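You operate a simulated robot arm through the tools that you are given. There is no shell and no other tool. Be economical: measure what you need, move in short steps, check, and stop when the job is done.

Carry out the task below with a simulated two-armed robot. There is one attempt and no reset: what you move stays moved.

TASK
Pick up the jar from the fourth shelf from the bottom of the blue rack with one hand, pass it to the other hand and put it on the top shelf of the blue rack. Set down upright: jar.

The check looks at the end state, three seconds after you hand in, the way a careful person would. Anything else that was tipped, shoved, dropped, spilled or broken makes it a failure.

THE ROBOT
Two 7-joint arms with two-finger parallel grippers on one trunk, on a base that drives. Base frame: it is fixed to the floor where the robot stands at the start and does not move with it; the origin is under the middle of the robot, x ahead of it, y to its left, z up. Units: mm, degrees, N and s.
The left shoulder is at the start at [60, 189, 935], the right one opposite. Each reaches about 794 mm from its shoulder. Places, roughly: top shelf of the blue rack [600, 200, 1800]. Payload 3.43 kg a hand.
The tool frame of a hand sits at the grasp point between the pads (the TCP): z along the fingers, y along the line on which they close. The tips reach 30 mm beyond it. Largest opening 94 mm; finger width 28, thickness 10; the body of the gripper, 50 by 96 mm, starts 55 mm behind the TCP.
Orientation is that of the tool frame in the base frame, as [roll, pitch, yaw] about the fixed x, y, z axes, in that order (R = Rz(yaw) Ry(pitch) Rx(roll)). With the fingers straight down and closing along the base's y, the tool's x points along the base's -x, its y along +y and its z along -z.

THE INTERFACE
- The arms move only by the tool nudge_tool. It takes "left_rows", "right_rows" or both (then of equal length, played together; a hand with none holds still); each is a list of rows, each an object (a shift or turn left out is 0, a gripper value left out holds the last) with "dp": the shift along the tool's x, y, z in cm, a list of three; "delta_rot": the turn, a rotation vector about the tool's x, y, z in degrees, a list of three; "hand": the gripper command, from -1 (shut) to 1 (fully open), values between in proportion. In form: [{"dp": [dx, dy, dz], "delta_rot": [wx, wy, wz], "hand": hand}, ...]. A call has 1 to 10 rows; each row shifts and turns the commanded pose from where the row before left it, along the tool's axes as they then stand. A row lasts 0.2 s, in which the tool goes at most 50 mm and 8.6 degrees; a call with a longer step from one row to the next is refused whole, and so is a gripper value outside its range. Where a pose cannot be reached the arm comes as near as it can. A force on the tool above 40 N (or 10 N above the force at the start of the call, whichever is more), or a blocked arm, ends the call early, and 0.2 s more pass. The fingers move at their own pace (about 153 mm/s each) and stop on an object; they squeeze with about 30 N. The grip force told is the motor's: it shows also when the fingers shut on nothing. Time passes only in rows, and 0.2 s behind the last, so rows that do not move let the fingers close. It gives the time, the measured TCP pose, the force on the tool (base axes), the opening and the grip force at its end, in the units of the frame above (readings bear some noise), with the torque about the TCP (base axes, N m) and any sound that the robot's microphone picked up.
- Cameras (640 x 400 px; columns grow to the right, rows downward): "scene" is now at [26.3, -39.6, 1551.7]; the picture's right is [-0.50, -0.87, 0.00], its down [-0.18, 0.11, -0.98] and it looks along [0.85, -0.49, -0.21] (base axes); focal length 214 px, centre (320, 200). "left" rides on the left gripper at [76, -14, -102] in its tool frame; the picture's right is [0.18, 0.98, 0.00], its down [-0.75, 0.14, -0.64] and it looks along [-0.63, 0.12, 0.77] (tool axes); focal length 243 px, centre (320, 200). "right" rides on the right gripper at [76, 14, -103] in its tool frame; the picture's right is [-0.18, 0.98, 0.00], its down [-0.75, -0.14, -0.64] and it looks along [-0.63, -0.12, 0.77] (tool axes); focal length 243 px, centre (320, 200). There is no depth. A picture from a camera that has moved, and an enlarged one, comes with that camera's place and axes in the base frame and with its lens. The place of the scene camera against the robot may be out by one fixed shift of up to 18 mm in any direction.
- capture(camera): a new picture of that camera. No time passes.
- slide_trunk(by): slides the trunk up (or, below 0, down) by that many mm; the arms and the scene camera ride with it, the base frame stays. It gives what a move gives, with no picture.
- roll_base(legs): drives the robot by 1 to 6 legs, each [ahead, left, turn to the left] in mm, mm and degrees, along the robot's own axes; the way and the turn of a leg run together, so that a leg with both is an arc; at most 1500 mm and 180 degrees a leg. The arms and the cameras ride along, it lands a little off, and it stops where it bumps. It gives what a move gives.
- pan_tilt(pan, tilt): turns the head with the scene camera to pan (to the left, within 86 degrees either way) and tilt (down, from -29 to 69), counted from straight ahead of the robot. It gives what a move gives.
- zoom(camera, box): a new picture of the part [left, top, right, bottom] of that camera's present view, enlarged. No time passes.
- hand_in(): hands the job in; it is judged then, once.

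Go step by step. Nothing tells you exact positions but the pictures and the camera data: compare them with the known pose of the tool, close in by small moves and look again before you grip or let go. The budget is 120 turns and 108 pictures, counting those below and the enlarged ones. Unless the task says otherwise, let go and move clear before handing in, and close with one line.

The tools are called after "Request:" by a JSON object that holds its "api" and its "payload". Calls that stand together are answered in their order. nudge_tool: Moves the arms, as the interface text tells. Its arguments: {"type":"object","properties":{"left_rows":{"type":"array"},"right_rows":{"type":"array"}},"required":[]} The other tools are called the same way: slide_trunk (by) slides the trunk up or down; roll_base (legs) drives the base; pan_tilt (pan, tilt) turns the head that bears the scene camera; capture (camera) takes a picture; zoom (camera, box) takes an enlarged picture of a part of a camera's view; hand_in () hands the job in.

At the start:

```text
clock: 0.0
left_position: [349.1, 5.3, 1000.3]
left_tcp_rot: [180.0, 0.1, -180.0]
left_contact_force: [0.2, 0.1, 0.1]
left_moment: [0.0, 0.02, 0.01]
left_finger_gap: 94.0
left_finger_force: 0.0
right_position: [304.8, -278.2, 999.1]
right_tcp_rot: [-180.0, 0.0, 180.0]
right_contact_force: [-0.3, 0.5, 0.3]
right_moment: [0.01, -0.01, 0.0]
right_finger_gap: 94.1
right_finger_force: 0.0
trunk travel left (down, up): [-607.0, 383.0]
robot x, y, heading: [-1.2, -2.6, -0.0]
head pan, tilt: [-30.1, 12.1]
```

scene: 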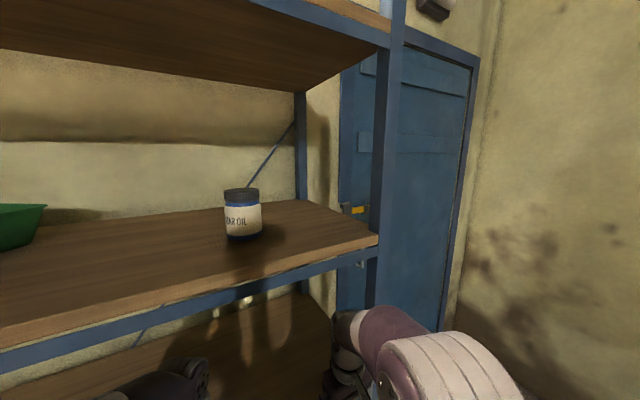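
right: 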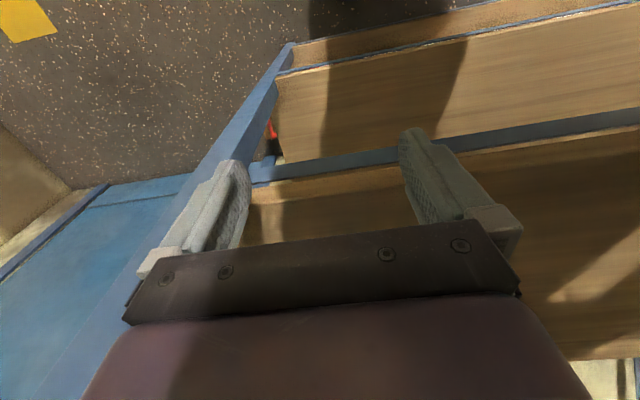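
left: 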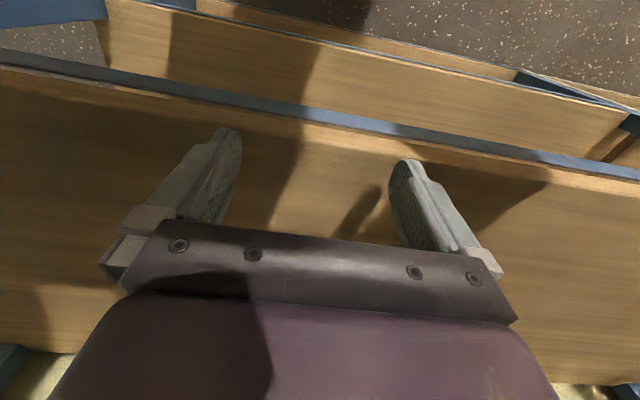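

The jar stands on shelf 4 at about [490, -113, 1370], and the shelf's front edge is near x = 350. I'll back away so the arms clear the rack, then raise the trunk for a better look.

Request:
{"api": "roll_base", "payload": {"legs": [[-350, 0, 0]]}}

Request:
{"api": "slide_trunk", "payload": {"by": 380}}

Request:
{"api": "pan_tilt", "payload": {"pan": 0, "tilt": 20}}

Request:
{"api": "capture", "payload": {"camera": "scene"}}

```text
clock: 2.2
left_position: [5.8, 6.0, 1000.7]
left_tcp_rot: [-179.9, 0.1, 179.7]
left_contact_force: [0.2, 1.1, 1.2]
left_moment: [-0.03, 0.01, 0.02]
left_finger_gap: 94.0
left_finger_force: 0.1
right_position: [-40.2, -278.2, 1000.6]
right_tcp_rot: [179.9, 0.0, 179.7]
right_contact_force: [0.5, 0.1, 0.3]
right_moment: [0.02, -0.01, -0.01]
right_finger_gap: 94.1
right_finger_force: 0.1
trunk travel left (down, up): [-607.0, 383.0]
robot x, y, heading: [-342.0, 3.6, -0.4]
head pan, tilt: [-30.1, 12.1]
```

```text
clock: 5.9
left_position: [5.8, 5.3, 1379.4]
left_tcp_rot: [180.0, 0.0, 179.7]
left_contact_force: [0.1, 0.7, 0.2]
left_moment: [0.03, -0.01, 0.01]
left_finger_gap: 94.3
left_finger_force: 0.1
right_position: [-40.1, -277.3, 1380.3]
right_tcp_rot: [-180.0, 0.1, 179.8]
right_contact_force: [-0.1, -0.7, -0.1]
right_moment: [0.03, -0.02, -0.01]
right_finger_gap: 94.0
right_finger_force: 0.0
trunk travel left (down, up): [-987.0, 3.0]
robot x, y, heading: [-343.1, -1.1, -0.5]
head pan, tilt: [-30.1, 12.1]
```

```text
clock: 6.9
left_position: [5.8, 5.7, 1379.5]
left_tcp_rot: [179.9, 0.0, 179.7]
left_contact_force: [-0.7, -0.9, 0.7]
left_moment: [0.01, 0.02, -0.04]
left_finger_gap: 94.1
left_finger_force: 0.0
right_position: [-39.4, -279.2, 1379.9]
right_tcp_rot: [180.0, 0.0, 179.8]
right_contact_force: [-0.3, 0.1, 0.0]
right_moment: [0.04, 0.01, 0.01]
right_finger_gap: 94.0
right_finger_force: 0.0
trunk travel left (down, up): [-987.0, 3.0]
robot x, y, heading: [-342.8, 4.5, -0.5]
head pan, tilt: [0.0, 20.0]
```

```text
104 pictures are left
camera scene: at [-304.6, 7.7, 1918.8], right [-0.01, -1.0, 0.0], down [-0.34, 0.0, -0.94], along [0.94, -0.01, -0.34], focal length 214 px, centre (320, 200)
```

scene: 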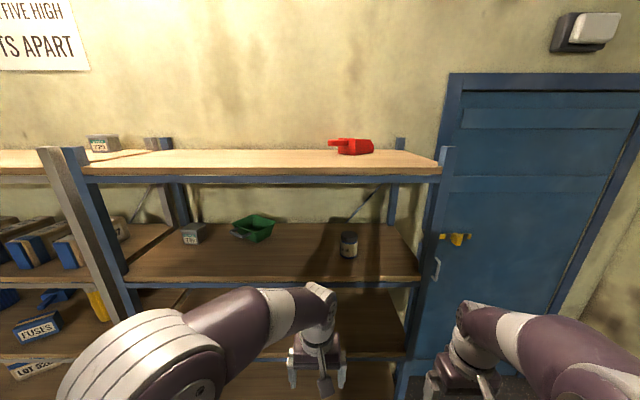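

The top shelf is mostly empty, with a red can at its right end, and the jar is alone at the right of shelf 4. I'll zoom in on the jar, the top shelf and the sign.

Request:
{"api": "zoom", "payload": {"camera": "scene", "box": [270, 200, 430, 300]}}

Request:
{"api": "zoom", "payload": {"camera": "scene", "box": [0, 0, 460, 288]}}

```text
4.00 times, centred on (350, 250) of scene
camera zoom: at [-304.6, 7.7, 1918.8], right [-0.01, -1.0, 0.0], down [-0.34, 0.0, -0.94], along [0.94, -0.01, -0.34], focal length 858 px, centre (200, 0)
```

zoom: 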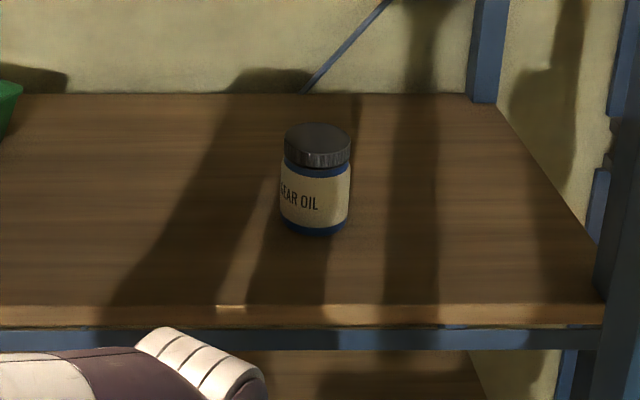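

```text
1.39 times, centred on (230, 144) of scene
camera zoom: at [-304.6, 7.7, 1918.8], right [-0.01, -1.0, 0.0], down [-0.34, 0.0, -0.94], along [0.94, -0.01, -0.34], focal length 298 px, centre (445, 278)
```

zoom: 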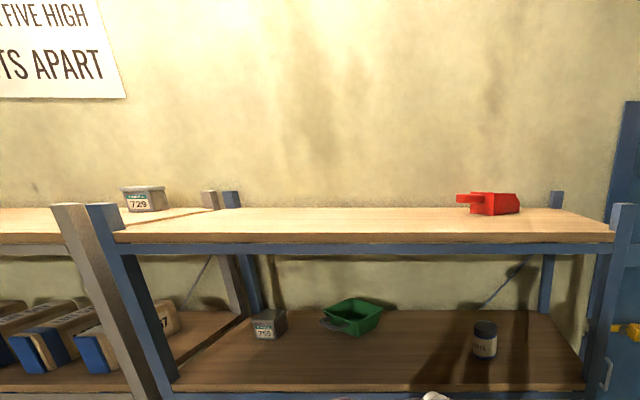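

The jar measures about 73 mm wide and 100 mm tall, with its centre near [508, -118]. The top shelf is near z ≈ 1785, with its front edge at x ≈ 362.

My plan has three steps:
1. The right hand grips the jar high from a steep angle, fingers about 60° down.
2. The left hand takes it low, almost level.
3. The left hand sets it near the top shelf's edge.

I'll turn both hands now while there's room.

Request:
{"api": "nudge_tool", "payload": {"left_rows": [{"dp": [-4, 2.5, 0]}, {"dp": [-4, 2.5, 0]}, {"dp": [-4, 2.5, 0]}, {"dp": [-4, 2.5, 0]}, {"dp": [-4, 2.5, 0]}, {"delta_rot": [0, -8, 0]}, {"delta_rot": [0, -8, 0]}, {"delta_rot": [0, -8, 0]}, {"delta_rot": [0, -8, 0]}, {"delta_rot": [0, -8, 0]}], "right_rows": [{"delta_rot": [0, -6, 0]}, {"delta_rot": [0, -6, 0]}, {"delta_rot": [0, -6, 0]}, {"delta_rot": [0, -6, 0]}, {"delta_rot": [0, -6, 0]}, {}, {}, {}, {}, {}]}}

Request:
{"api": "nudge_tool", "payload": {"left_rows": [{"delta_rot": [0, -8, 0]}, {"delta_rot": [0, -8, 0]}, {"delta_rot": [0, -8, 0]}, {"delta_rot": [0, -8, 0]}, {"delta_rot": [0, -8, 0]}]}}

Request:
{"api": "pan_tilt", "payload": {"pan": 0, "tilt": 40}}

Request:
{"api": "capture", "payload": {"camera": "scene"}}

Request:
{"api": "capture", "payload": {"camera": "right"}}

```text
clock: 9.1
left_position: [166.9, 135.7, 1330.1]
left_tcp_rot: [-179.8, 40.6, 179.8]
left_contact_force: [-0.6, 0.9, 1.1]
left_moment: [0.0, 0.04, 0.04]
left_finger_gap: 94.1
left_finger_force: 0.0
left hand out of reach, approached as far as the arm can: row 2, 3, 4, 5
right_position: [-41.7, -279.1, 1380.3]
right_tcp_rot: [179.9, 30.1, 179.7]
right_contact_force: [-1.0, 0.5, 0.7]
right_moment: [0.02, -0.04, 0.0]
right_finger_gap: 93.6
right_finger_force: 0.1
trunk travel left (down, up): [-987.0, 3.0]
robot x, y, heading: [-344.1, 3.9, -0.3]
head pan, tilt: [0.0, 20.0]
```

```text
clock: 10.3
left_position: [168.0, 146.0, 1321.6]
left_tcp_rot: [173.1, 71.5, 175.2]
left_contact_force: [0.5, 0.3, -0.2]
left_moment: [-0.02, 0.03, -0.02]
left_finger_gap: 94.2
left_finger_force: 0.0
left hand out of reach, approached as far as the arm can: row 1, 2
right_position: [-39.1, -279.7, 1378.9]
right_tcp_rot: [179.9, 29.9, 179.8]
right_contact_force: [0.1, -0.6, 0.3]
right_moment: [0.02, -0.01, 0.02]
right_finger_gap: 93.9
right_finger_force: 0.1
trunk travel left (down, up): [-987.0, 3.0]
robot x, y, heading: [-347.2, 2.0, -0.3]
head pan, tilt: [0.0, 20.0]
```

```text
clock: 11.1
left_position: [168.0, 146.0, 1321.4]
left_tcp_rot: [173.0, 71.3, 175.3]
left_contact_force: [0.1, 0.7, 0.2]
left_moment: [0.02, 0.0, 0.0]
left_finger_gap: 93.9
left_finger_force: 0.1
right_position: [-38.7, -278.0, 1379.5]
right_tcp_rot: [180.0, 29.9, 179.6]
right_contact_force: [0.0, -0.3, -0.9]
right_moment: [0.03, 0.01, -0.01]
right_finger_gap: 93.8
right_finger_force: 0.0
trunk travel left (down, up): [-987.0, 3.0]
robot x, y, heading: [-343.1, 3.0, -0.5]
head pan, tilt: [0.0, 40.0]
```

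```text
101 pictures are left
camera scene: at [-312.7, 7.9, 1887.5], right [0.0, -1.0, 0.0], down [-0.64, 0.0, -0.77], along [0.77, 0.0, -0.64], focal length 214 px, centre (320, 200)
```

scene: 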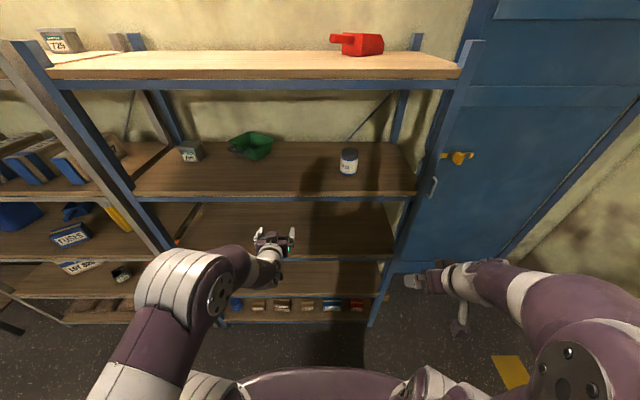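

```text
100 pictures are left
camera right: at [-156.8, -264.7, 1430.6], right [0.16, 0.98, 0.09], down [0.33, -0.14, 0.93], along [0.93, -0.12, -0.35], focal length 243 px, centre (320, 200)
```

right: 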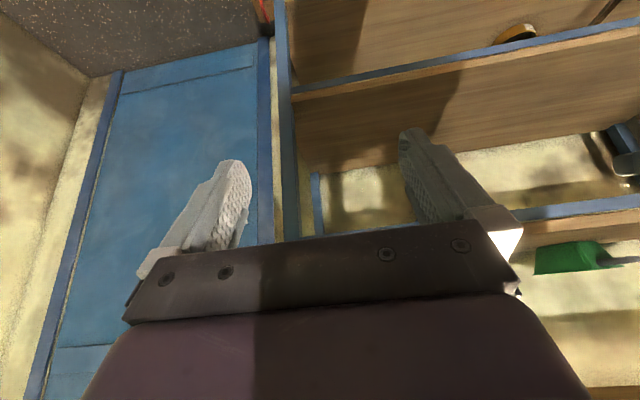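

Both hands turned. Next I'll test how far forward the right arm can reach at this tilt while in free space.

Request:
{"api": "nudge_tool", "payload": {"right_rows": [{"dp": [-3.46, 2, 2]}, {"dp": [-3.46, 2, 2]}, {"dp": [-3.46, 2, 2]}, {"dp": [-3.46, 2, 2]}, {"dp": [-3.46, 2, 2]}, {"dp": [-1, 2, 0.6]}, {}], "left_rows": [{}, {}, {}, {}, {}, {}, {}]}}

```text
clock: 12.7
left_position: [167.2, 145.5, 1322.1]
left_tcp_rot: [173.2, 71.3, 175.2]
left_contact_force: [-0.8, 0.0, -0.3]
left_moment: [0.03, 0.03, -0.01]
left_finger_gap: 93.8
left_finger_force: 0.1
right_position: [169.9, -158.2, 1378.8]
right_tcp_rot: [179.9, 30.0, 179.7]
right_contact_force: [-0.6, -1.1, -0.9]
right_moment: [0.03, -0.04, -0.02]
right_finger_gap: 94.1
right_finger_force: 0.1
trunk travel left (down, up): [-987.0, 3.0]
robot x, y, heading: [-344.8, 1.1, -0.2]
head pan, tilt: [0.0, 40.0]
```

The reach is good at 514 mm ahead of the base. I'll test a bit more forward and higher, and pull the left hand back so it stays clear of the rack.

Request:
{"api": "nudge_tool", "payload": {"right_rows": [{"dp": [-1.5, 1.3, -2.6]}, {"dp": [-1.5, 1.3, -2.6]}, {"dp": [-1.3, 1.3, -1.0]}, {"dp": [-2.6, 0, 1.5]}, {"dp": [-2.6, 0, 1.5]}, {}], "left_rows": [{"dp": [0, 1, -3]}, {"dp": [0, 1, -3]}, {"dp": [0, 1, -3]}, {"dp": [0, 1, -3]}, {"dp": [0, 1, -2]}, {}]}}

```text
clock: 14.1
left_position: [50.0, 171.2, 1394.2]
left_tcp_rot: [172.0, 71.0, 174.4]
left_contact_force: [0.1, -0.9, 0.5]
left_moment: [0.03, 0.01, -0.03]
left_finger_gap: 94.0
left_finger_force: 0.1
left hand out of reach, approached as far as the arm can: row 3, 4, 5
right_position: [239.6, -121.6, 1455.2]
right_tcp_rot: [179.9, 29.9, 179.7]
right_contact_force: [0.1, 0.4, 0.2]
right_moment: [0.01, 0.01, 0.0]
right_finger_gap: 94.0
right_finger_force: 0.1
trunk travel left (down, up): [-987.0, 3.0]
robot x, y, heading: [-342.5, 2.4, -0.2]
head pan, tilt: [0.0, 40.0]
```

The right hand reaches 582 mm ahead. I'll retract both hands, then drive in so the hands stop just short of the shelf edge.

Request:
{"api": "nudge_tool", "payload": {"right_rows": [{"dp": [3.29, 0, -1.9]}, {"dp": [3.29, 0, -1.9]}, {"dp": [3.29, 0, -1.9]}, {"dp": [3.29, 0, -1.9]}, {"dp": [3.29, 0, -1.9]}, {}], "left_rows": [{"dp": [1, 1, -1.5]}, {"dp": [1, 1, -1.5]}, {"dp": [1.5, 1, -1]}, {"dp": [1.5, 1, -1]}, {"dp": [1.5, 1, -1]}, {}]}}

Request:
{"api": "roll_base", "payload": {"legs": [[180, 0, 0]]}}

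Request:
{"api": "capture", "payload": {"camera": "right"}}

Request:
{"api": "capture", "payload": {"camera": "scene"}}

```text
clock: 15.5
left_position: [50.7, 172.1, 1393.9]
left_tcp_rot: [172.2, 70.9, 174.5]
left_contact_force: [0.8, 0.4, 0.2]
left_moment: [-0.01, 0.02, -0.02]
left_finger_gap: 94.3
left_finger_force: 0.0
left hand out of reach, approached as far as the arm can: row 1, 2, 3, 4, 5
right_position: [48.4, -120.2, 1455.7]
right_tcp_rot: [180.0, 29.9, 179.7]
right_contact_force: [-0.7, -0.3, -0.3]
right_moment: [-0.03, 0.0, -0.01]
right_finger_gap: 93.9
right_finger_force: 0.0
trunk travel left (down, up): [-987.0, 3.0]
robot x, y, heading: [-345.2, -2.6, -0.5]
head pan, tilt: [0.0, 40.0]
```

```text
clock: 17.0
left_position: [227.5, 170.7, 1395.5]
left_tcp_rot: [172.1, 71.2, 174.4]
left_contact_force: [-0.5, 0.2, 0.1]
left_moment: [-0.03, 0.0, -0.02]
left_finger_gap: 93.8
left_finger_force: 0.2
right_position: [226.6, -121.4, 1457.6]
right_tcp_rot: [180.0, 30.2, 179.7]
right_contact_force: [0.1, -0.3, -0.1]
right_moment: [0.0, 0.0, -0.02]
right_finger_gap: 93.8
right_finger_force: 0.0
trunk travel left (down, up): [-987.0, 3.0]
robot x, y, heading: [-164.4, 2.2, -0.2]
head pan, tilt: [0.0, 40.0]
```

```text
99 pictures are left
camera right: at [108.4, -106.3, 1507.9], right [0.16, 0.98, 0.09], down [0.33, -0.14, 0.93], along [0.93, -0.12, -0.35], focal length 243 px, centre (320, 200)
```

right: 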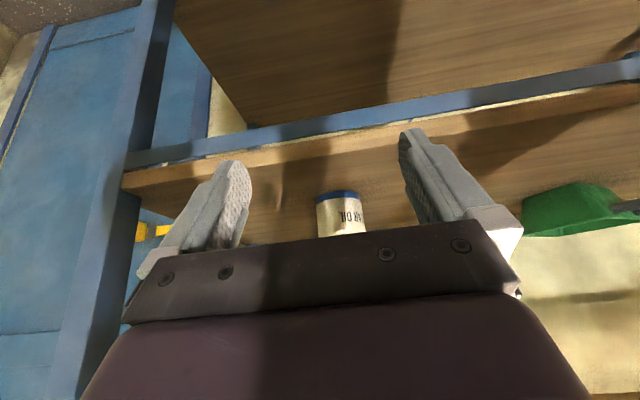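

```text
98 pictures are left
camera scene: at [-136.3, 7.0, 1887.5], right [-0.01, -1.0, 0.0], down [-0.64, 0.0, -0.77], along [0.77, 0.0, -0.64], focal length 214 px, centre (320, 200)
```

scene: 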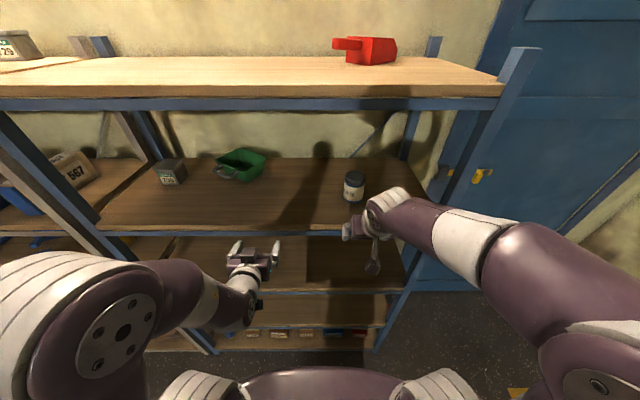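

In the right hand's camera the jar centre works out to about [505, -123], in line with the right TCP at y = -121. I'll lift the left hand above shelf level before driving closer.

Request:
{"api": "nudge_tool", "payload": {"left_rows": [{"dp": [-3, 1, -1.3]}, {"dp": [-3, 1, -1.3]}, {"dp": [-3, 1, -1.3]}, {}]}}

```text
clock: 18.0
left_position: [262.1, 182.5, 1482.2]
left_tcp_rot: [171.9, 70.8, 174.7]
left_contact_force: [-0.2, 0.7, -0.4]
left_moment: [-0.03, 0.03, -0.02]
left_finger_gap: 93.9
left_finger_force: 0.0
left hand out of reach, approached as far as the arm can: row 1, 2, 3
right_position: [232.0, -120.0, 1454.8]
right_tcp_rot: [-180.0, 30.0, 179.8]
right_contact_force: [0.0, 0.1, 0.8]
right_moment: [0.0, 0.03, -0.01]
right_finger_gap: 94.0
right_finger_force: 0.1
trunk travel left (down, up): [-987.0, 3.0]
robot x, y, heading: [-161.4, -0.9, -0.3]
head pan, tilt: [0.0, 40.0]
```

The left hand is now well above shelf 4 and in the open gap. I'll drive in another 85 mm.

Request:
{"api": "roll_base", "payload": {"legs": [[85, 0, 0]]}}

Request:
{"api": "capture", "payload": {"camera": "right"}}

Request:
{"api": "capture", "payload": {"camera": "scene"}}

```text
clock: 19.1
left_position: [337.2, 182.5, 1486.1]
left_tcp_rot: [171.9, 71.3, 174.4]
left_contact_force: [-0.2, 0.6, 1.1]
left_moment: [0.03, 0.01, 0.04]
left_finger_gap: 93.9
left_finger_force: 0.1
right_position: [306.2, -121.4, 1458.2]
right_tcp_rot: [179.9, 30.3, 179.7]
right_contact_force: [-1.9, 0.4, -0.8]
right_moment: [0.0, -0.07, -0.04]
right_finger_gap: 93.9
right_finger_force: 0.0
trunk travel left (down, up): [-987.0, 3.0]
robot x, y, heading: [-77.6, -0.4, -0.4]
head pan, tilt: [0.0, 40.0]
```

```text
97 pictures are left
camera right: at [188.2, -106.7, 1508.9], right [0.16, 0.98, 0.09], down [0.32, -0.14, 0.94], along [0.93, -0.12, -0.34], focal length 243 px, centre (320, 200)
```

right: 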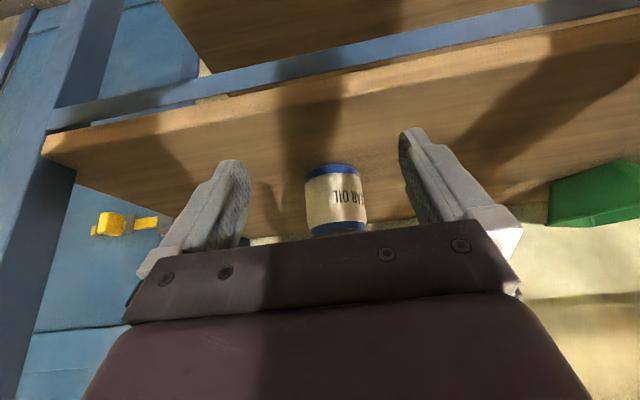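

```text
96 pictures are left
camera scene: at [-57.6, 6.6, 1887.6], right [-0.01, -1.0, 0.0], down [-0.64, 0.0, -0.77], along [0.77, 0.0, -0.64], focal length 214 px, centre (320, 200)
```

scene: 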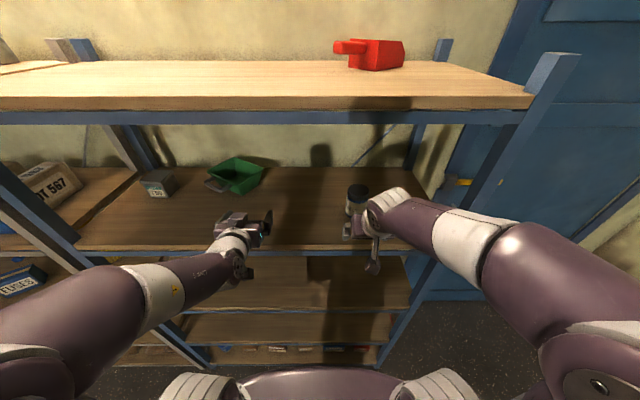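

The jar sits between the fingers in the camera view. I'll lower 15 mm, advance 120 mm and look again.

Request:
{"api": "nudge_tool", "payload": {"right_rows": [{"dp": [0.75, 0, 1.3]}, {"dp": [-3.46, 0, 2.0]}, {"dp": [-3.46, 0, 2.0]}, {"dp": [-3.46, 0, 2.0]}, {}]}}

Request:
{"api": "capture", "payload": {"camera": "right"}}

Request:
{"api": "zoom", "payload": {"camera": "scene", "box": [260, 140, 500, 290]}}

```text
clock: 20.3
left_position: [342.2, 181.8, 1482.2]
left_tcp_rot: [171.9, 71.1, 174.4]
left_contact_force: [-0.1, 1.0, -0.7]
left_moment: [-0.02, 0.01, -0.02]
left_finger_gap: 93.8
left_finger_force: 0.1
right_position: [432.2, -120.7, 1440.9]
right_tcp_rot: [180.0, 30.2, 179.6]
right_contact_force: [0.5, -0.3, 1.0]
right_moment: [-0.01, -0.03, -0.03]
right_finger_gap: 93.9
right_finger_force: 0.1
trunk travel left (down, up): [-987.0, 3.0]
robot x, y, heading: [-75.9, 0.2, -0.3]
head pan, tilt: [0.0, 40.0]
```

```text
95 pictures are left
camera right: at [312.9, -106.0, 1492.2], right [0.16, 0.98, 0.09], down [0.33, -0.14, 0.93], along [0.93, -0.12, -0.35], focal length 243 px, centre (320, 200)
```

right: 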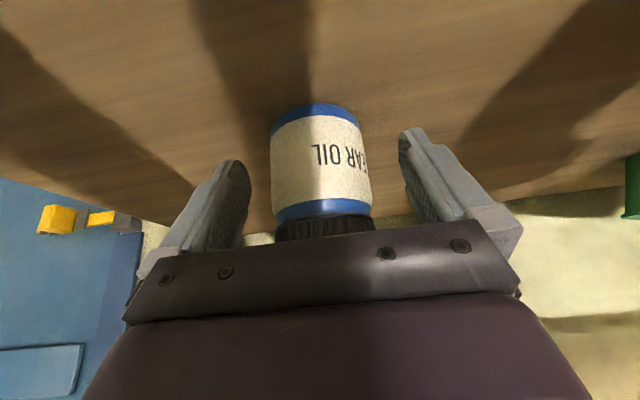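

```text
2.67 times, centred on (380, 215) of scene
camera zoom: at [-50.3, 6.5, 1887.5], right [-0.01, -1.0, 0.0], down [-0.64, 0.0, -0.77], along [0.77, 0.0, -0.64], focal length 572 px, centre (160, 160)
```

zoom: 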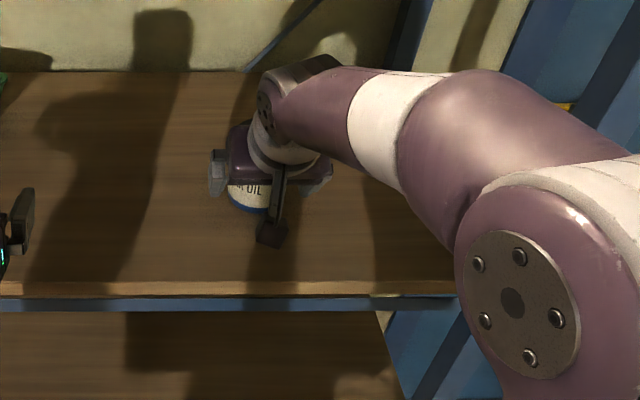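

The jar axis now reads about [484, -122], 37 mm in radius, with the lid slightly narrower than the body. I'll advance 46 mm so the fingers straddle it, then check before closing.

Request:
{"api": "nudge_tool", "payload": {"right_rows": [{"dp": [-1.99, -0.1, 1.15]}, {"dp": [-1.99, -0.1, 1.15]}, {}]}}

Request:
{"api": "capture", "payload": {"camera": "right"}}

```text
clock: 21.1
left_position: [343.6, 181.1, 1482.7]
left_tcp_rot: [172.0, 71.0, 174.5]
left_contact_force: [0.7, -0.4, 0.4]
left_moment: [0.03, -0.01, 0.04]
left_finger_gap: 94.0
left_finger_force: 0.0
right_position: [479.2, -124.6, 1440.9]
right_tcp_rot: [179.9, 30.1, 179.8]
right_contact_force: [-0.1, -0.8, 0.0]
right_moment: [0.01, 0.01, 0.03]
right_finger_gap: 94.5
right_finger_force: 0.1
trunk travel left (down, up): [-987.0, 3.0]
robot x, y, heading: [-77.6, -2.0, -0.1]
head pan, tilt: [0.0, 40.0]
```

```text
93 pictures are left
camera right: at [360.8, -108.7, 1492.0], right [0.16, 0.98, 0.09], down [0.33, -0.14, 0.93], along [0.93, -0.12, -0.35], focal length 243 px, centre (320, 200)
```

right: 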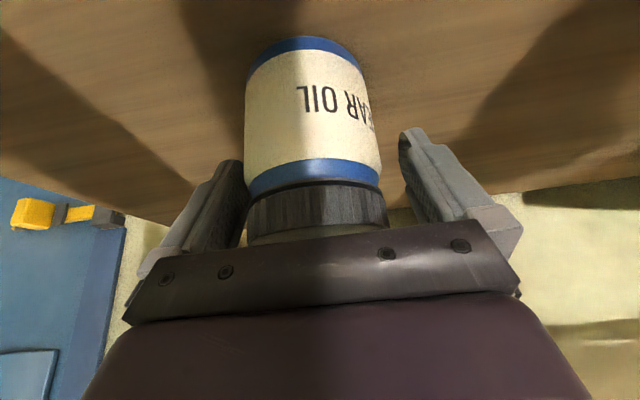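

The jar is between the fingers but about 4 mm toward -y. I'll centre on it, drop 4 mm and close.

Request:
{"api": "nudge_tool", "payload": {"right_rows": [{"dp": [0.2, -0.4, 0.35]}, {}, {"hand": -1}, {}, {}, {}]}}

Request:
{"api": "capture", "payload": {"camera": "right"}}

```text
clock: 22.5
left_position: [346.2, 181.8, 1482.7]
left_tcp_rot: [171.9, 71.0, 174.5]
left_contact_force: [0.2, -1.0, -0.2]
left_moment: [0.0, 0.0, 0.0]
left_finger_gap: 94.0
left_finger_force: 0.1
right_position: [480.2, -126.3, 1436.7]
right_tcp_rot: [-180.0, 30.0, 179.8]
right_contact_force: [-1.3, 0.0, -0.6]
right_moment: [-0.09, 0.03, -0.01]
right_finger_gap: 73.6
right_finger_force: 30.1
trunk travel left (down, up): [-987.0, 3.0]
robot x, y, heading: [-76.3, 0.1, -0.4]
head pan, tilt: [0.0, 40.0]
```

```text
92 pictures are left
camera right: at [362.5, -112.3, 1488.0], right [0.16, 0.98, 0.09], down [0.33, -0.14, 0.93], along [0.93, -0.12, -0.35], focal length 243 px, centre (320, 200)
```

right: 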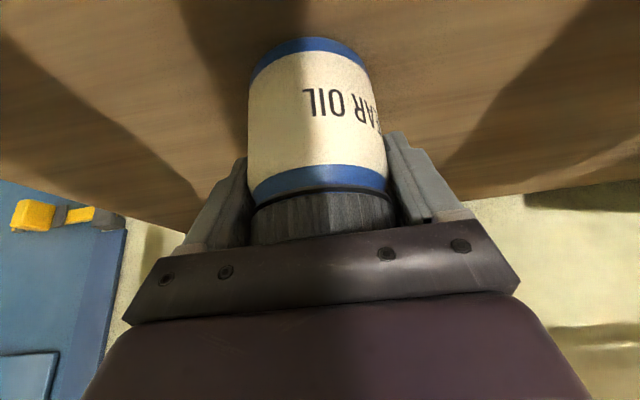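

Both pads hold the jar with a gap of 73.6 mm and 30 N. I'll lift it a little and check that it hangs straight.

Request:
{"api": "nudge_tool", "payload": {"right_rows": [{"dp": [-0.5, 0, -0.87]}, {"dp": [-1, 0, -1.73]}, {"dp": [-1, 0, -1.73]}, {}]}}

Request:
{"api": "capture", "payload": {"camera": "right"}}

```text
clock: 23.5
left_position: [347.4, 182.7, 1482.3]
left_tcp_rot: [171.9, 70.9, 174.5]
left_contact_force: [0.0, 0.5, -0.1]
left_moment: [0.01, 0.0, -0.03]
left_finger_gap: 93.9
left_finger_force: 0.2
right_position: [481.9, -127.8, 1486.2]
right_tcp_rot: [180.0, 29.9, 179.7]
right_contact_force: [0.0, -0.5, -3.4]
right_moment: [0.01, -0.03, -0.01]
right_finger_gap: 66.9
right_finger_force: 29.9
trunk travel left (down, up): [-987.0, 3.0]
robot x, y, heading: [-76.3, -0.3, -0.4]
head pan, tilt: [0.0, 40.0]
```

```text
91 pictures are left
camera right: at [364.1, -112.4, 1538.0], right [0.16, 0.98, 0.09], down [0.33, -0.14, 0.93], along [0.93, -0.12, -0.35], focal length 243 px, centre (320, 200)
```

right: 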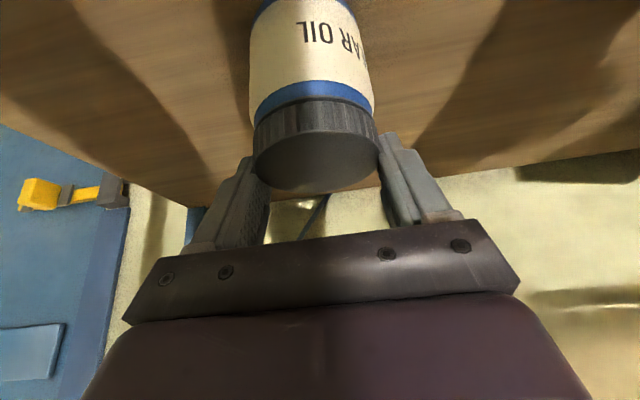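

The jar slipped: the tips now hold only the lid, with a gap of 67 mm. I'll lower gently until it rests on the shelf and then regrip lower on the body.

Request:
{"api": "nudge_tool", "payload": {"right_rows": [{"dp": [0.25, 0, 0.43]}, {"dp": [0.25, 0, 0.43]}, {}]}}

Request:
{"api": "capture", "payload": {"camera": "right"}}

Request:
{"api": "zoom", "payload": {"camera": "scene", "box": [260, 140, 500, 290]}}

```text
clock: 24.3
left_position: [343.3, 183.1, 1483.1]
left_tcp_rot: [172.0, 71.0, 174.6]
left_contact_force: [-0.1, 0.5, 0.1]
left_moment: [0.0, 0.02, 0.01]
left_finger_gap: 94.0
left_finger_force: 0.2
right_position: [481.3, -126.2, 1481.0]
right_tcp_rot: [179.9, 30.6, 179.8]
right_contact_force: [4.3, -0.1, 21.3]
right_moment: [0.05, 0.19, 0.01]
right_finger_gap: 67.1
right_finger_force: 30.1
trunk travel left (down, up): [-987.0, 3.0]
robot x, y, heading: [-77.4, -1.8, -0.1]
head pan, tilt: [0.0, 40.0]
```

```text
90 pictures are left
camera right: at [361.9, -112.9, 1531.0], right [0.16, 0.98, 0.09], down [0.32, -0.14, 0.94], along [0.93, -0.12, -0.34], focal length 243 px, centre (320, 200)
```

right: 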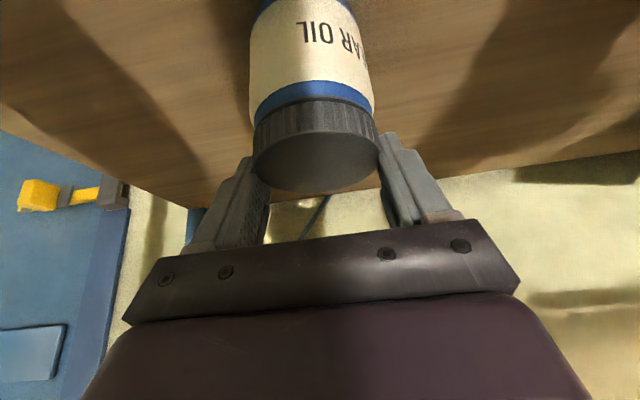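

```text
2.67 times, centred on (380, 215) of scene
camera zoom: at [-48.3, 7.1, 1887.8], right [-0.01, -1.0, 0.0], down [-0.64, 0.0, -0.77], along [0.77, 0.0, -0.64], focal length 572 px, centre (160, 160)
```

zoom: 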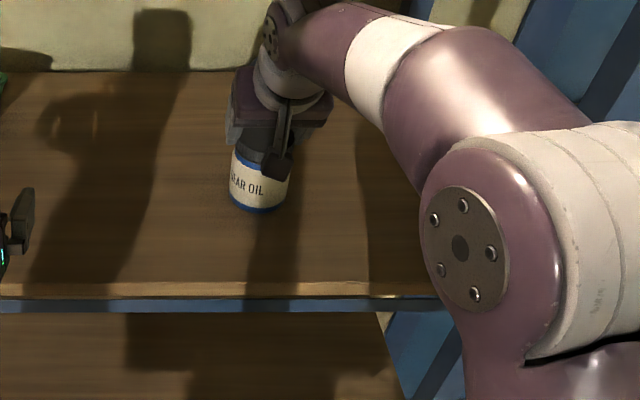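

The jar is standing upright on the shelf and never left it; the fingers just slid up over it. I'll ease off, open, go back down around the body and test with a slow 6 mm lift while watching the force.

Request:
{"api": "nudge_tool", "payload": {"right_rows": [{"dp": [-0.1, 0, -0.17]}, {"hand": 1}, {}, {}, {"dp": [0.75, 0, 1.3]}, {"dp": [0.75, 0, 1.3]}, {"dp": [0.75, 0, 1.3]}, {"dp": [0.2, 0, 0.35]}, {}]}}

Request:
{"api": "capture", "payload": {"camera": "right"}}

```text
clock: 26.3
left_position: [346.3, 182.9, 1482.7]
left_tcp_rot: [172.0, 71.0, 174.5]
left_contact_force: [-0.1, -0.2, 0.3]
left_moment: [0.0, -0.04, -0.03]
left_finger_gap: 94.0
left_finger_force: 0.0
right_position: [481.1, -127.4, 1430.6]
right_tcp_rot: [-179.9, 30.0, 179.7]
right_contact_force: [-0.8, 0.2, 0.6]
right_moment: [0.0, 0.05, 0.01]
right_finger_gap: 94.2
right_finger_force: 0.1
trunk travel left (down, up): [-987.0, 3.0]
robot x, y, heading: [-80.1, -2.8, -0.2]
head pan, tilt: [0.0, 40.0]
```

```text
88 pictures are left
camera right: at [363.2, -113.2, 1481.0], right [0.16, 0.98, 0.09], down [0.33, -0.14, 0.93], along [0.93, -0.12, -0.35], focal length 243 px, centre (320, 200)
```

right: 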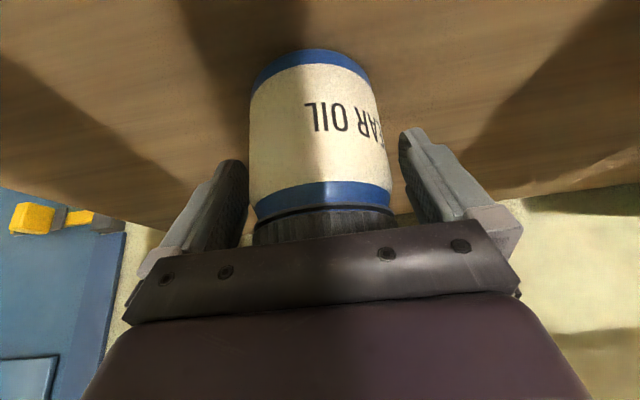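

Request:
{"api": "nudge_tool", "payload": {"right_rows": [{"hand": -1}, {}, {}, {}, {}, {"dp": [-0.1, 0, -0.17]}, {"dp": [-0.1, 0, -0.17]}, {"dp": [-0.1, 0, -0.17]}]}}

Request:
{"api": "capture", "payload": {"camera": "right"}}

```text
clock: 28.1
left_position: [346.1, 182.9, 1481.5]
left_tcp_rot: [172.0, 71.0, 174.5]
left_contact_force: [0.2, -1.4, -0.4]
left_moment: [-0.03, 0.02, -0.02]
left_finger_gap: 94.0
left_finger_force: 0.2
right_position: [482.4, -126.9, 1436.4]
right_tcp_rot: [-180.0, 30.0, 179.7]
right_contact_force: [-0.6, -0.5, -2.8]
right_moment: [-0.01, -0.04, -0.01]
right_finger_gap: 73.3
right_finger_force: 30.3
trunk travel left (down, up): [-987.0, 3.0]
robot x, y, heading: [-76.5, -1.4, -0.3]
head pan, tilt: [0.0, 40.0]
```

```text
87 pictures are left
camera right: at [363.8, -113.7, 1487.4], right [0.16, 0.98, 0.09], down [0.33, -0.14, 0.93], along [0.93, -0.12, -0.35], focal length 243 px, centre (320, 200)
```

right: 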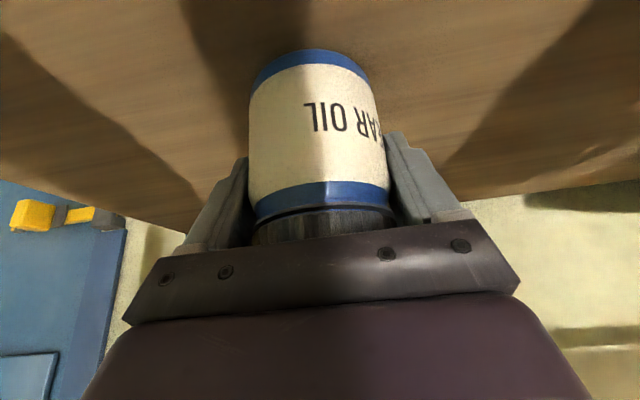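

This time the jar came up with the hand: same place in the view, and about 3 N of weight. I'll lift slowly and check again.

Request:
{"api": "nudge_tool", "payload": {"right_rows": [{"dp": [-0.2, 0, -0.35]}, {"dp": [-0.25, 0, -0.43]}, {"dp": [-0.25, 0, -0.43]}, {"dp": [-0.25, 0, -0.43]}, {}, {}]}}

Request:
{"api": "capture", "payload": {"camera": "right"}}

```text
clock: 29.5
left_position: [346.2, 181.6, 1483.0]
left_tcp_rot: [171.8, 71.0, 174.5]
left_contact_force: [0.3, 0.3, 0.0]
left_moment: [-0.03, 0.0, 0.01]
left_finger_gap: 93.9
left_finger_force: 0.2
right_position: [481.4, -126.5, 1453.6]
right_tcp_rot: [-180.0, 30.0, 179.7]
right_contact_force: [-0.5, -0.2, -3.8]
right_moment: [0.0, 0.0, 0.02]
right_finger_gap: 73.2
right_finger_force: 30.4
trunk travel left (down, up): [-987.0, 3.0]
robot x, y, heading: [-78.6, -2.6, -0.5]
head pan, tilt: [0.0, 40.0]
```

```text
86 pictures are left
camera right: at [364.0, -113.5, 1505.2], right [0.16, 0.98, 0.09], down [0.33, -0.14, 0.93], along [0.93, -0.12, -0.35], focal length 243 px, centre (320, 200)
```

right: 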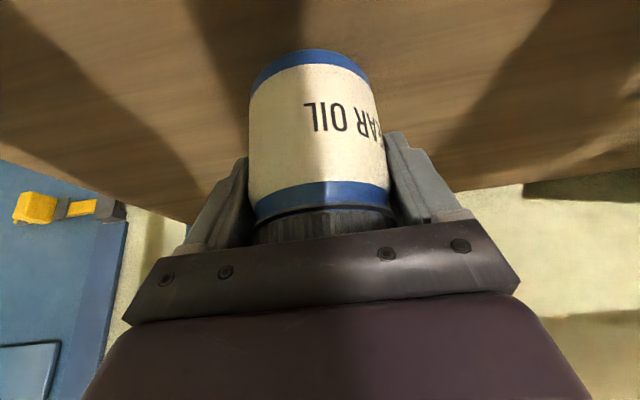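

The jar is held firmly, with the TCP about 60 mm above its base. I'll draw it straight back out of the shelf gently.

Request:
{"api": "nudge_tool", "payload": {"right_rows": [{"dp": [-0.25, 0, -0.43]}, {"dp": [0.6, 0, -0.35]}, {"dp": [1.3, 0, -0.75]}, {"dp": [1.73, 0, -1]}, {"dp": [1.73, 0, -1]}, {"dp": [1.73, 0, -1]}, {"dp": [1.73, 0, -1]}, {"dp": [1.73, 0, -1]}, {"dp": [1.73, 0, -1]}, {"dp": [0.87, 0, -0.5]}]}}

Request:
{"api": "capture", "payload": {"camera": "right"}}

```text
clock: 31.7
left_position: [345.4, 182.2, 1483.6]
left_tcp_rot: [171.8, 71.0, 174.5]
left_contact_force: [-0.7, 0.6, 1.0]
left_moment: [0.0, -0.04, -0.01]
left_finger_gap: 93.9
left_finger_force: 0.1
right_position: [327.5, -126.5, 1460.8]
right_tcp_rot: [179.9, 30.1, 179.6]
right_contact_force: [1.0, 0.6, -4.0]
right_moment: [0.02, -0.02, -0.03]
right_finger_gap: 73.4
right_finger_force: 29.9
trunk travel left (down, up): [-987.0, 3.0]
robot x, y, heading: [-74.8, 1.5, -0.3]
head pan, tilt: [0.0, 40.0]
```

```text
85 pictures are left
camera right: at [210.3, -112.7, 1511.7], right [0.16, 0.98, 0.09], down [0.33, -0.14, 0.93], along [0.93, -0.12, -0.35], focal length 243 px, centre (320, 200)
```

right: 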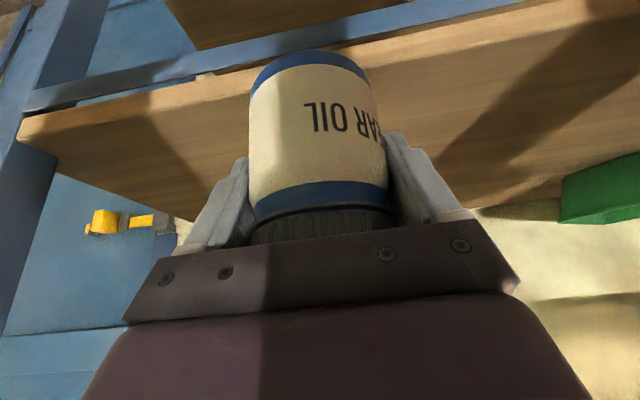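

Still firm. I'll back the base out to open space for the handover.

Request:
{"api": "roll_base", "payload": {"legs": [[-40, 0, 0], [-330, 0, 0]]}}

Request:
{"api": "capture", "payload": {"camera": "right"}}

Request:
{"api": "capture", "payload": {"camera": "scene"}}

```text
clock: 34.3
left_position: [-17.7, 180.5, 1483.0]
left_tcp_rot: [171.8, 70.9, 174.1]
left_contact_force: [-0.2, -0.2, -0.3]
left_moment: [0.03, -0.02, -0.01]
left_finger_gap: 93.8
left_finger_force: 0.1
right_position: [-38.6, -126.9, 1459.6]
right_tcp_rot: [180.0, 29.9, 179.2]
right_contact_force: [0.7, -0.4, -4.4]
right_moment: [-0.01, 0.0, 0.02]
right_finger_gap: 73.4
right_finger_force: 30.0
trunk travel left (down, up): [-987.0, 3.0]
robot x, y, heading: [-445.7, 3.3, -0.9]
head pan, tilt: [0.0, 40.0]
```

```text
84 pictures are left
camera right: at [-155.6, -112.1, 1511.1], right [0.17, 0.98, 0.09], down [0.33, -0.15, 0.93], along [0.93, -0.13, -0.35], focal length 243 px, centre (320, 200)
```

right: 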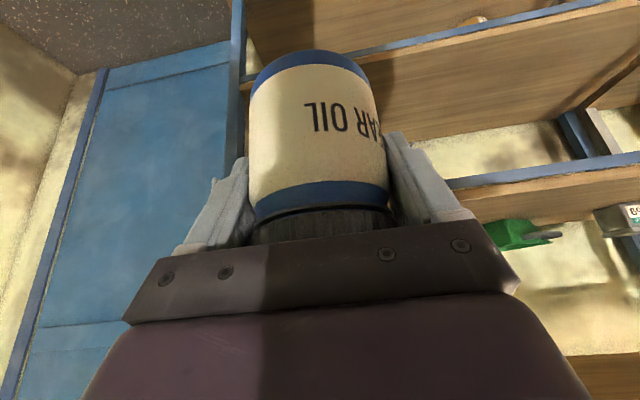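

```text
83 pictures are left
camera scene: at [-410.8, 9.3, 1887.3], right [-0.01, -1.0, 0.0], down [-0.64, 0.01, -0.76], along [0.76, -0.01, -0.64], focal length 214 px, centre (320, 200)
```

scene: 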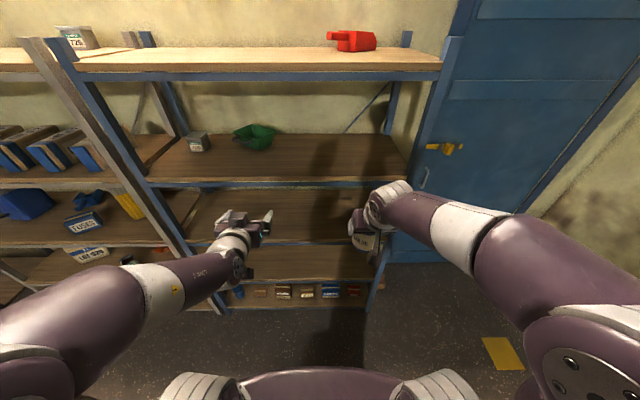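

The jar is held well in open space. Now I'll turn the left hand to point toward -y, level, so it can take the jar across the right hand's grip.

Request:
{"api": "nudge_tool", "payload": {"left_rows": [{"delta_rot": [0, -7, -2.85]}, {"delta_rot": [8.31, 0, 1.77]}, {"delta_rot": [8.31, 0, 1.77]}, {"delta_rot": [8.31, 0, 1.77]}, {"delta_rot": [8.31, 0, 1.77]}, {"delta_rot": [8.31, 0, 1.77]}, {"delta_rot": [8.31, 0, 1.77]}, {"delta_rot": [8.31, 0, 1.77]}, {"delta_rot": [8.31, 0, 1.77]}, {}]}}

Request:
{"api": "capture", "payload": {"camera": "scene"}}

Request:
{"api": "capture", "payload": {"camera": "left"}}

```text
clock: 36.5
left_position: [-246.0, -137.6, 1453.1]
left_tcp_rot: [179.7, 78.1, 117.8]
left_contact_force: [0.8, 1.2, 1.4]
left_moment: [0.03, -0.01, 0.02]
left_finger_gap: 93.9
left_finger_force: 0.0
left hand out of reach, approached as far as the arm can: row 1, 2, 3, 4, 5, 6, 7, 8, 9
right_position: [-40.3, -126.4, 1459.3]
right_tcp_rot: [179.9, 29.9, 179.2]
right_contact_force: [-0.2, -0.7, -3.8]
right_moment: [-0.04, -0.03, -0.01]
right_finger_gap: 73.1
right_finger_force: 29.8
trunk travel left (down, up): [-987.0, 3.0]
robot x, y, heading: [-442.7, -1.7, -0.8]
head pan, tilt: [0.0, 40.0]
```

```text
82 pictures are left
camera scene: at [-413.9, 9.5, 1887.4], right [-0.01, -1.0, 0.0], down [-0.64, 0.01, -0.77], along [0.77, -0.01, -0.64], focal length 214 px, centre (320, 200)
```

scene: 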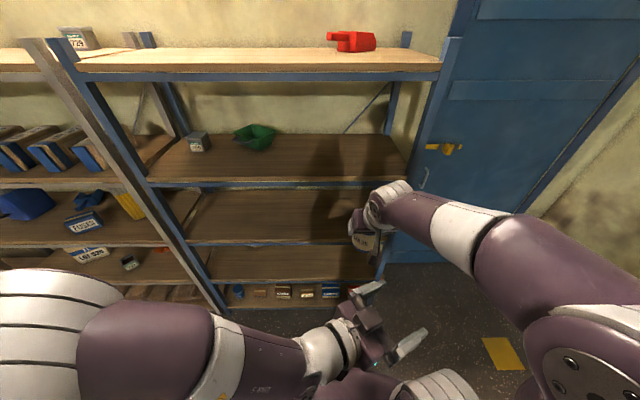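

```text
81 pictures are left
camera left: at [-313.6, -42.1, 1399.3], right [0.85, 0.5, -0.18], down [-0.1, 0.48, 0.87], along [0.52, -0.72, 0.46], focal length 243 px, centre (320, 200)
```

left: 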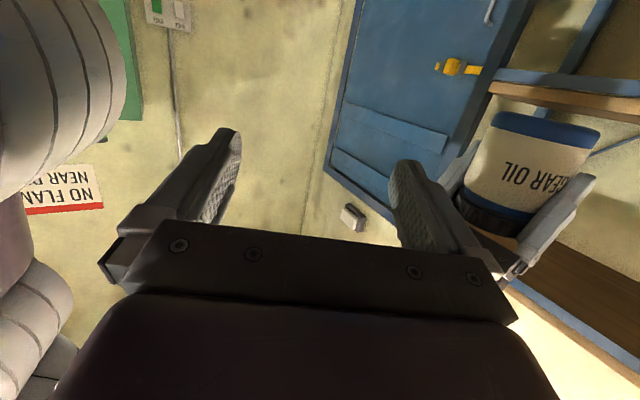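

The left arm couldn't keep its position while turning and drifted inward toward the body. I'll move it outward and forward in this orientation and see where it can go.

Request:
{"api": "nudge_tool", "payload": {"left_rows": [{"dp": [0.2, 3.38, -1.0]}, {"dp": [0.2, 3.38, -1.0]}, {"dp": [0.2, 3.38, -1.0]}, {"dp": [0.2, 3.38, -1.0]}, {}]}}

Request:
{"api": "capture", "payload": {"camera": "scene"}}

```text
clock: 37.7
left_position: [-247.9, -139.7, 1452.0]
left_tcp_rot: [179.2, 78.2, 117.1]
left_contact_force: [-0.2, -0.1, -0.3]
left_moment: [0.0, 0.03, 0.0]
left_finger_gap: 93.9
left_finger_force: 0.1
left hand out of reach, approached as far as the arm can: row 1, 2, 3, 4
right_position: [-40.6, -127.5, 1460.8]
right_tcp_rot: [-180.0, 30.0, 179.1]
right_contact_force: [0.5, -0.9, -2.9]
right_moment: [0.01, 0.02, 0.0]
right_finger_gap: 73.0
right_finger_force: 29.5
trunk travel left (down, up): [-987.0, 3.0]
robot x, y, heading: [-445.0, 5.1, -1.1]
head pan, tilt: [0.0, 40.0]
```

```text
80 pictures are left
camera scene: at [-414.0, 9.3, 1887.4], right [-0.01, -1.0, 0.0], down [-0.64, 0.01, -0.77], along [0.77, -0.01, -0.64], focal length 214 px, centre (320, 200)
```

scene: 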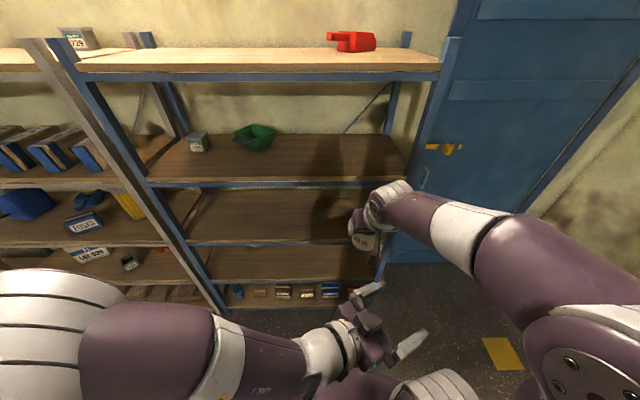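

It's stuck at a joint limit, so I'll undo part of the turn and see how the arm responds.

Request:
{"api": "nudge_tool", "payload": {"left_rows": [{"delta_rot": [-8.31, 0, -1.77]}, {"delta_rot": [-8.31, 0, -1.77]}, {"delta_rot": [-8.31, 0, -1.77]}, {"delta_rot": [-8.31, 0, -1.77]}, {}]}}

Request:
{"api": "capture", "payload": {"camera": "scene"}}

```text
clock: 38.9
left_position: [-226.8, -123.1, 1460.4]
left_tcp_rot: [179.7, 76.4, 136.5]
left_contact_force: [0.2, 0.6, 0.2]
left_moment: [0.04, 0.0, -0.01]
left_finger_gap: 94.0
left_finger_force: 0.1
left hand out of reach, approached as far as the arm can: row 2, 3, 4
right_position: [-40.9, -127.4, 1460.5]
right_tcp_rot: [180.0, 29.9, 179.2]
right_contact_force: [0.3, -0.2, -3.2]
right_moment: [0.01, -0.03, 0.01]
right_finger_gap: 72.8
right_finger_force: 29.9
trunk travel left (down, up): [-987.0, 3.0]
robot x, y, heading: [-445.2, 4.4, -0.7]
head pan, tilt: [0.0, 40.0]
```

```text
79 pictures are left
camera scene: at [-414.2, 9.1, 1887.4], right [-0.01, -1.0, 0.0], down [-0.64, 0.01, -0.77], along [0.77, -0.01, -0.64], focal length 214 px, centre (320, 200)
```

scene: 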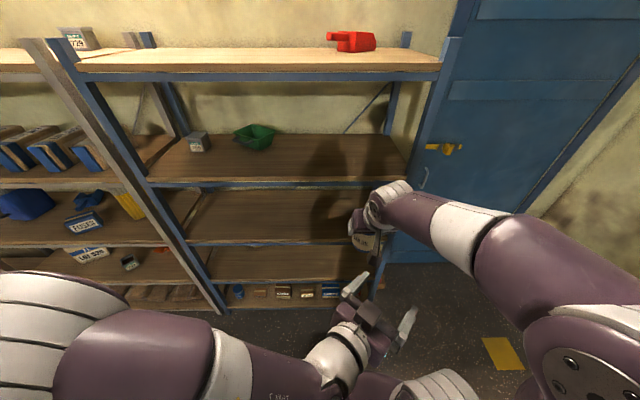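

Request:
{"api": "nudge_tool", "payload": {"left_rows": [{"dp": [0, 3, 1], "delta_rot": [-8.31, 0, -1.77]}, {"dp": [0, 3, 1], "delta_rot": [-8.31, 0, -1.77]}, {"dp": [0, 3, 1], "delta_rot": [-8.31, 0, -1.77]}, {"dp": [0, 3, 2], "delta_rot": [-8.31, 0, -1.77]}, {"dp": [0, 3, 2]}, {}]}}

Request:
{"api": "capture", "payload": {"camera": "scene"}}

```text
clock: 40.3
left_position: [-126.8, -63.8, 1450.0]
left_tcp_rot: [177.3, 75.2, 150.6]
left_contact_force: [-1.0, -0.2, -0.4]
left_moment: [-0.02, -0.02, 0.0]
left_finger_gap: 93.8
left_finger_force: 0.0
left hand out of reach, approached as far as the arm can: row 1, 2, 3, 4
right_position: [-41.3, -127.1, 1461.4]
right_tcp_rot: [179.9, 30.0, 179.2]
right_contact_force: [-0.5, 0.4, -2.3]
right_moment: [0.0, 0.03, -0.02]
right_finger_gap: 73.3
right_finger_force: 30.7
trunk travel left (down, up): [-987.0, 3.0]
robot x, y, heading: [-445.8, 1.9, -0.8]
head pan, tilt: [0.0, 40.0]
```

```text
78 pictures are left
camera scene: at [-414.6, 9.5, 1887.4], right [-0.01, -1.0, 0.0], down [-0.64, 0.01, -0.77], along [0.77, -0.01, -0.64], focal length 214 px, centre (320, 200)
```

scene: 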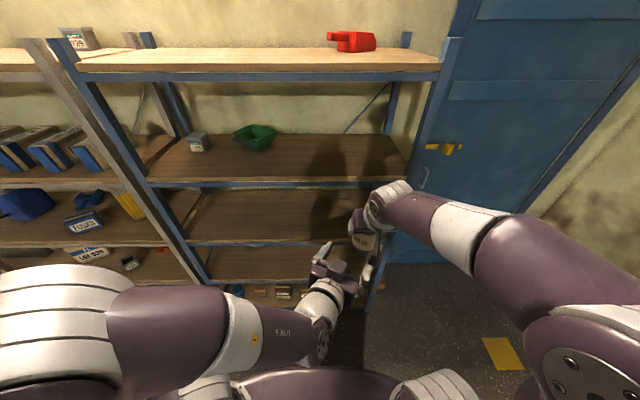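

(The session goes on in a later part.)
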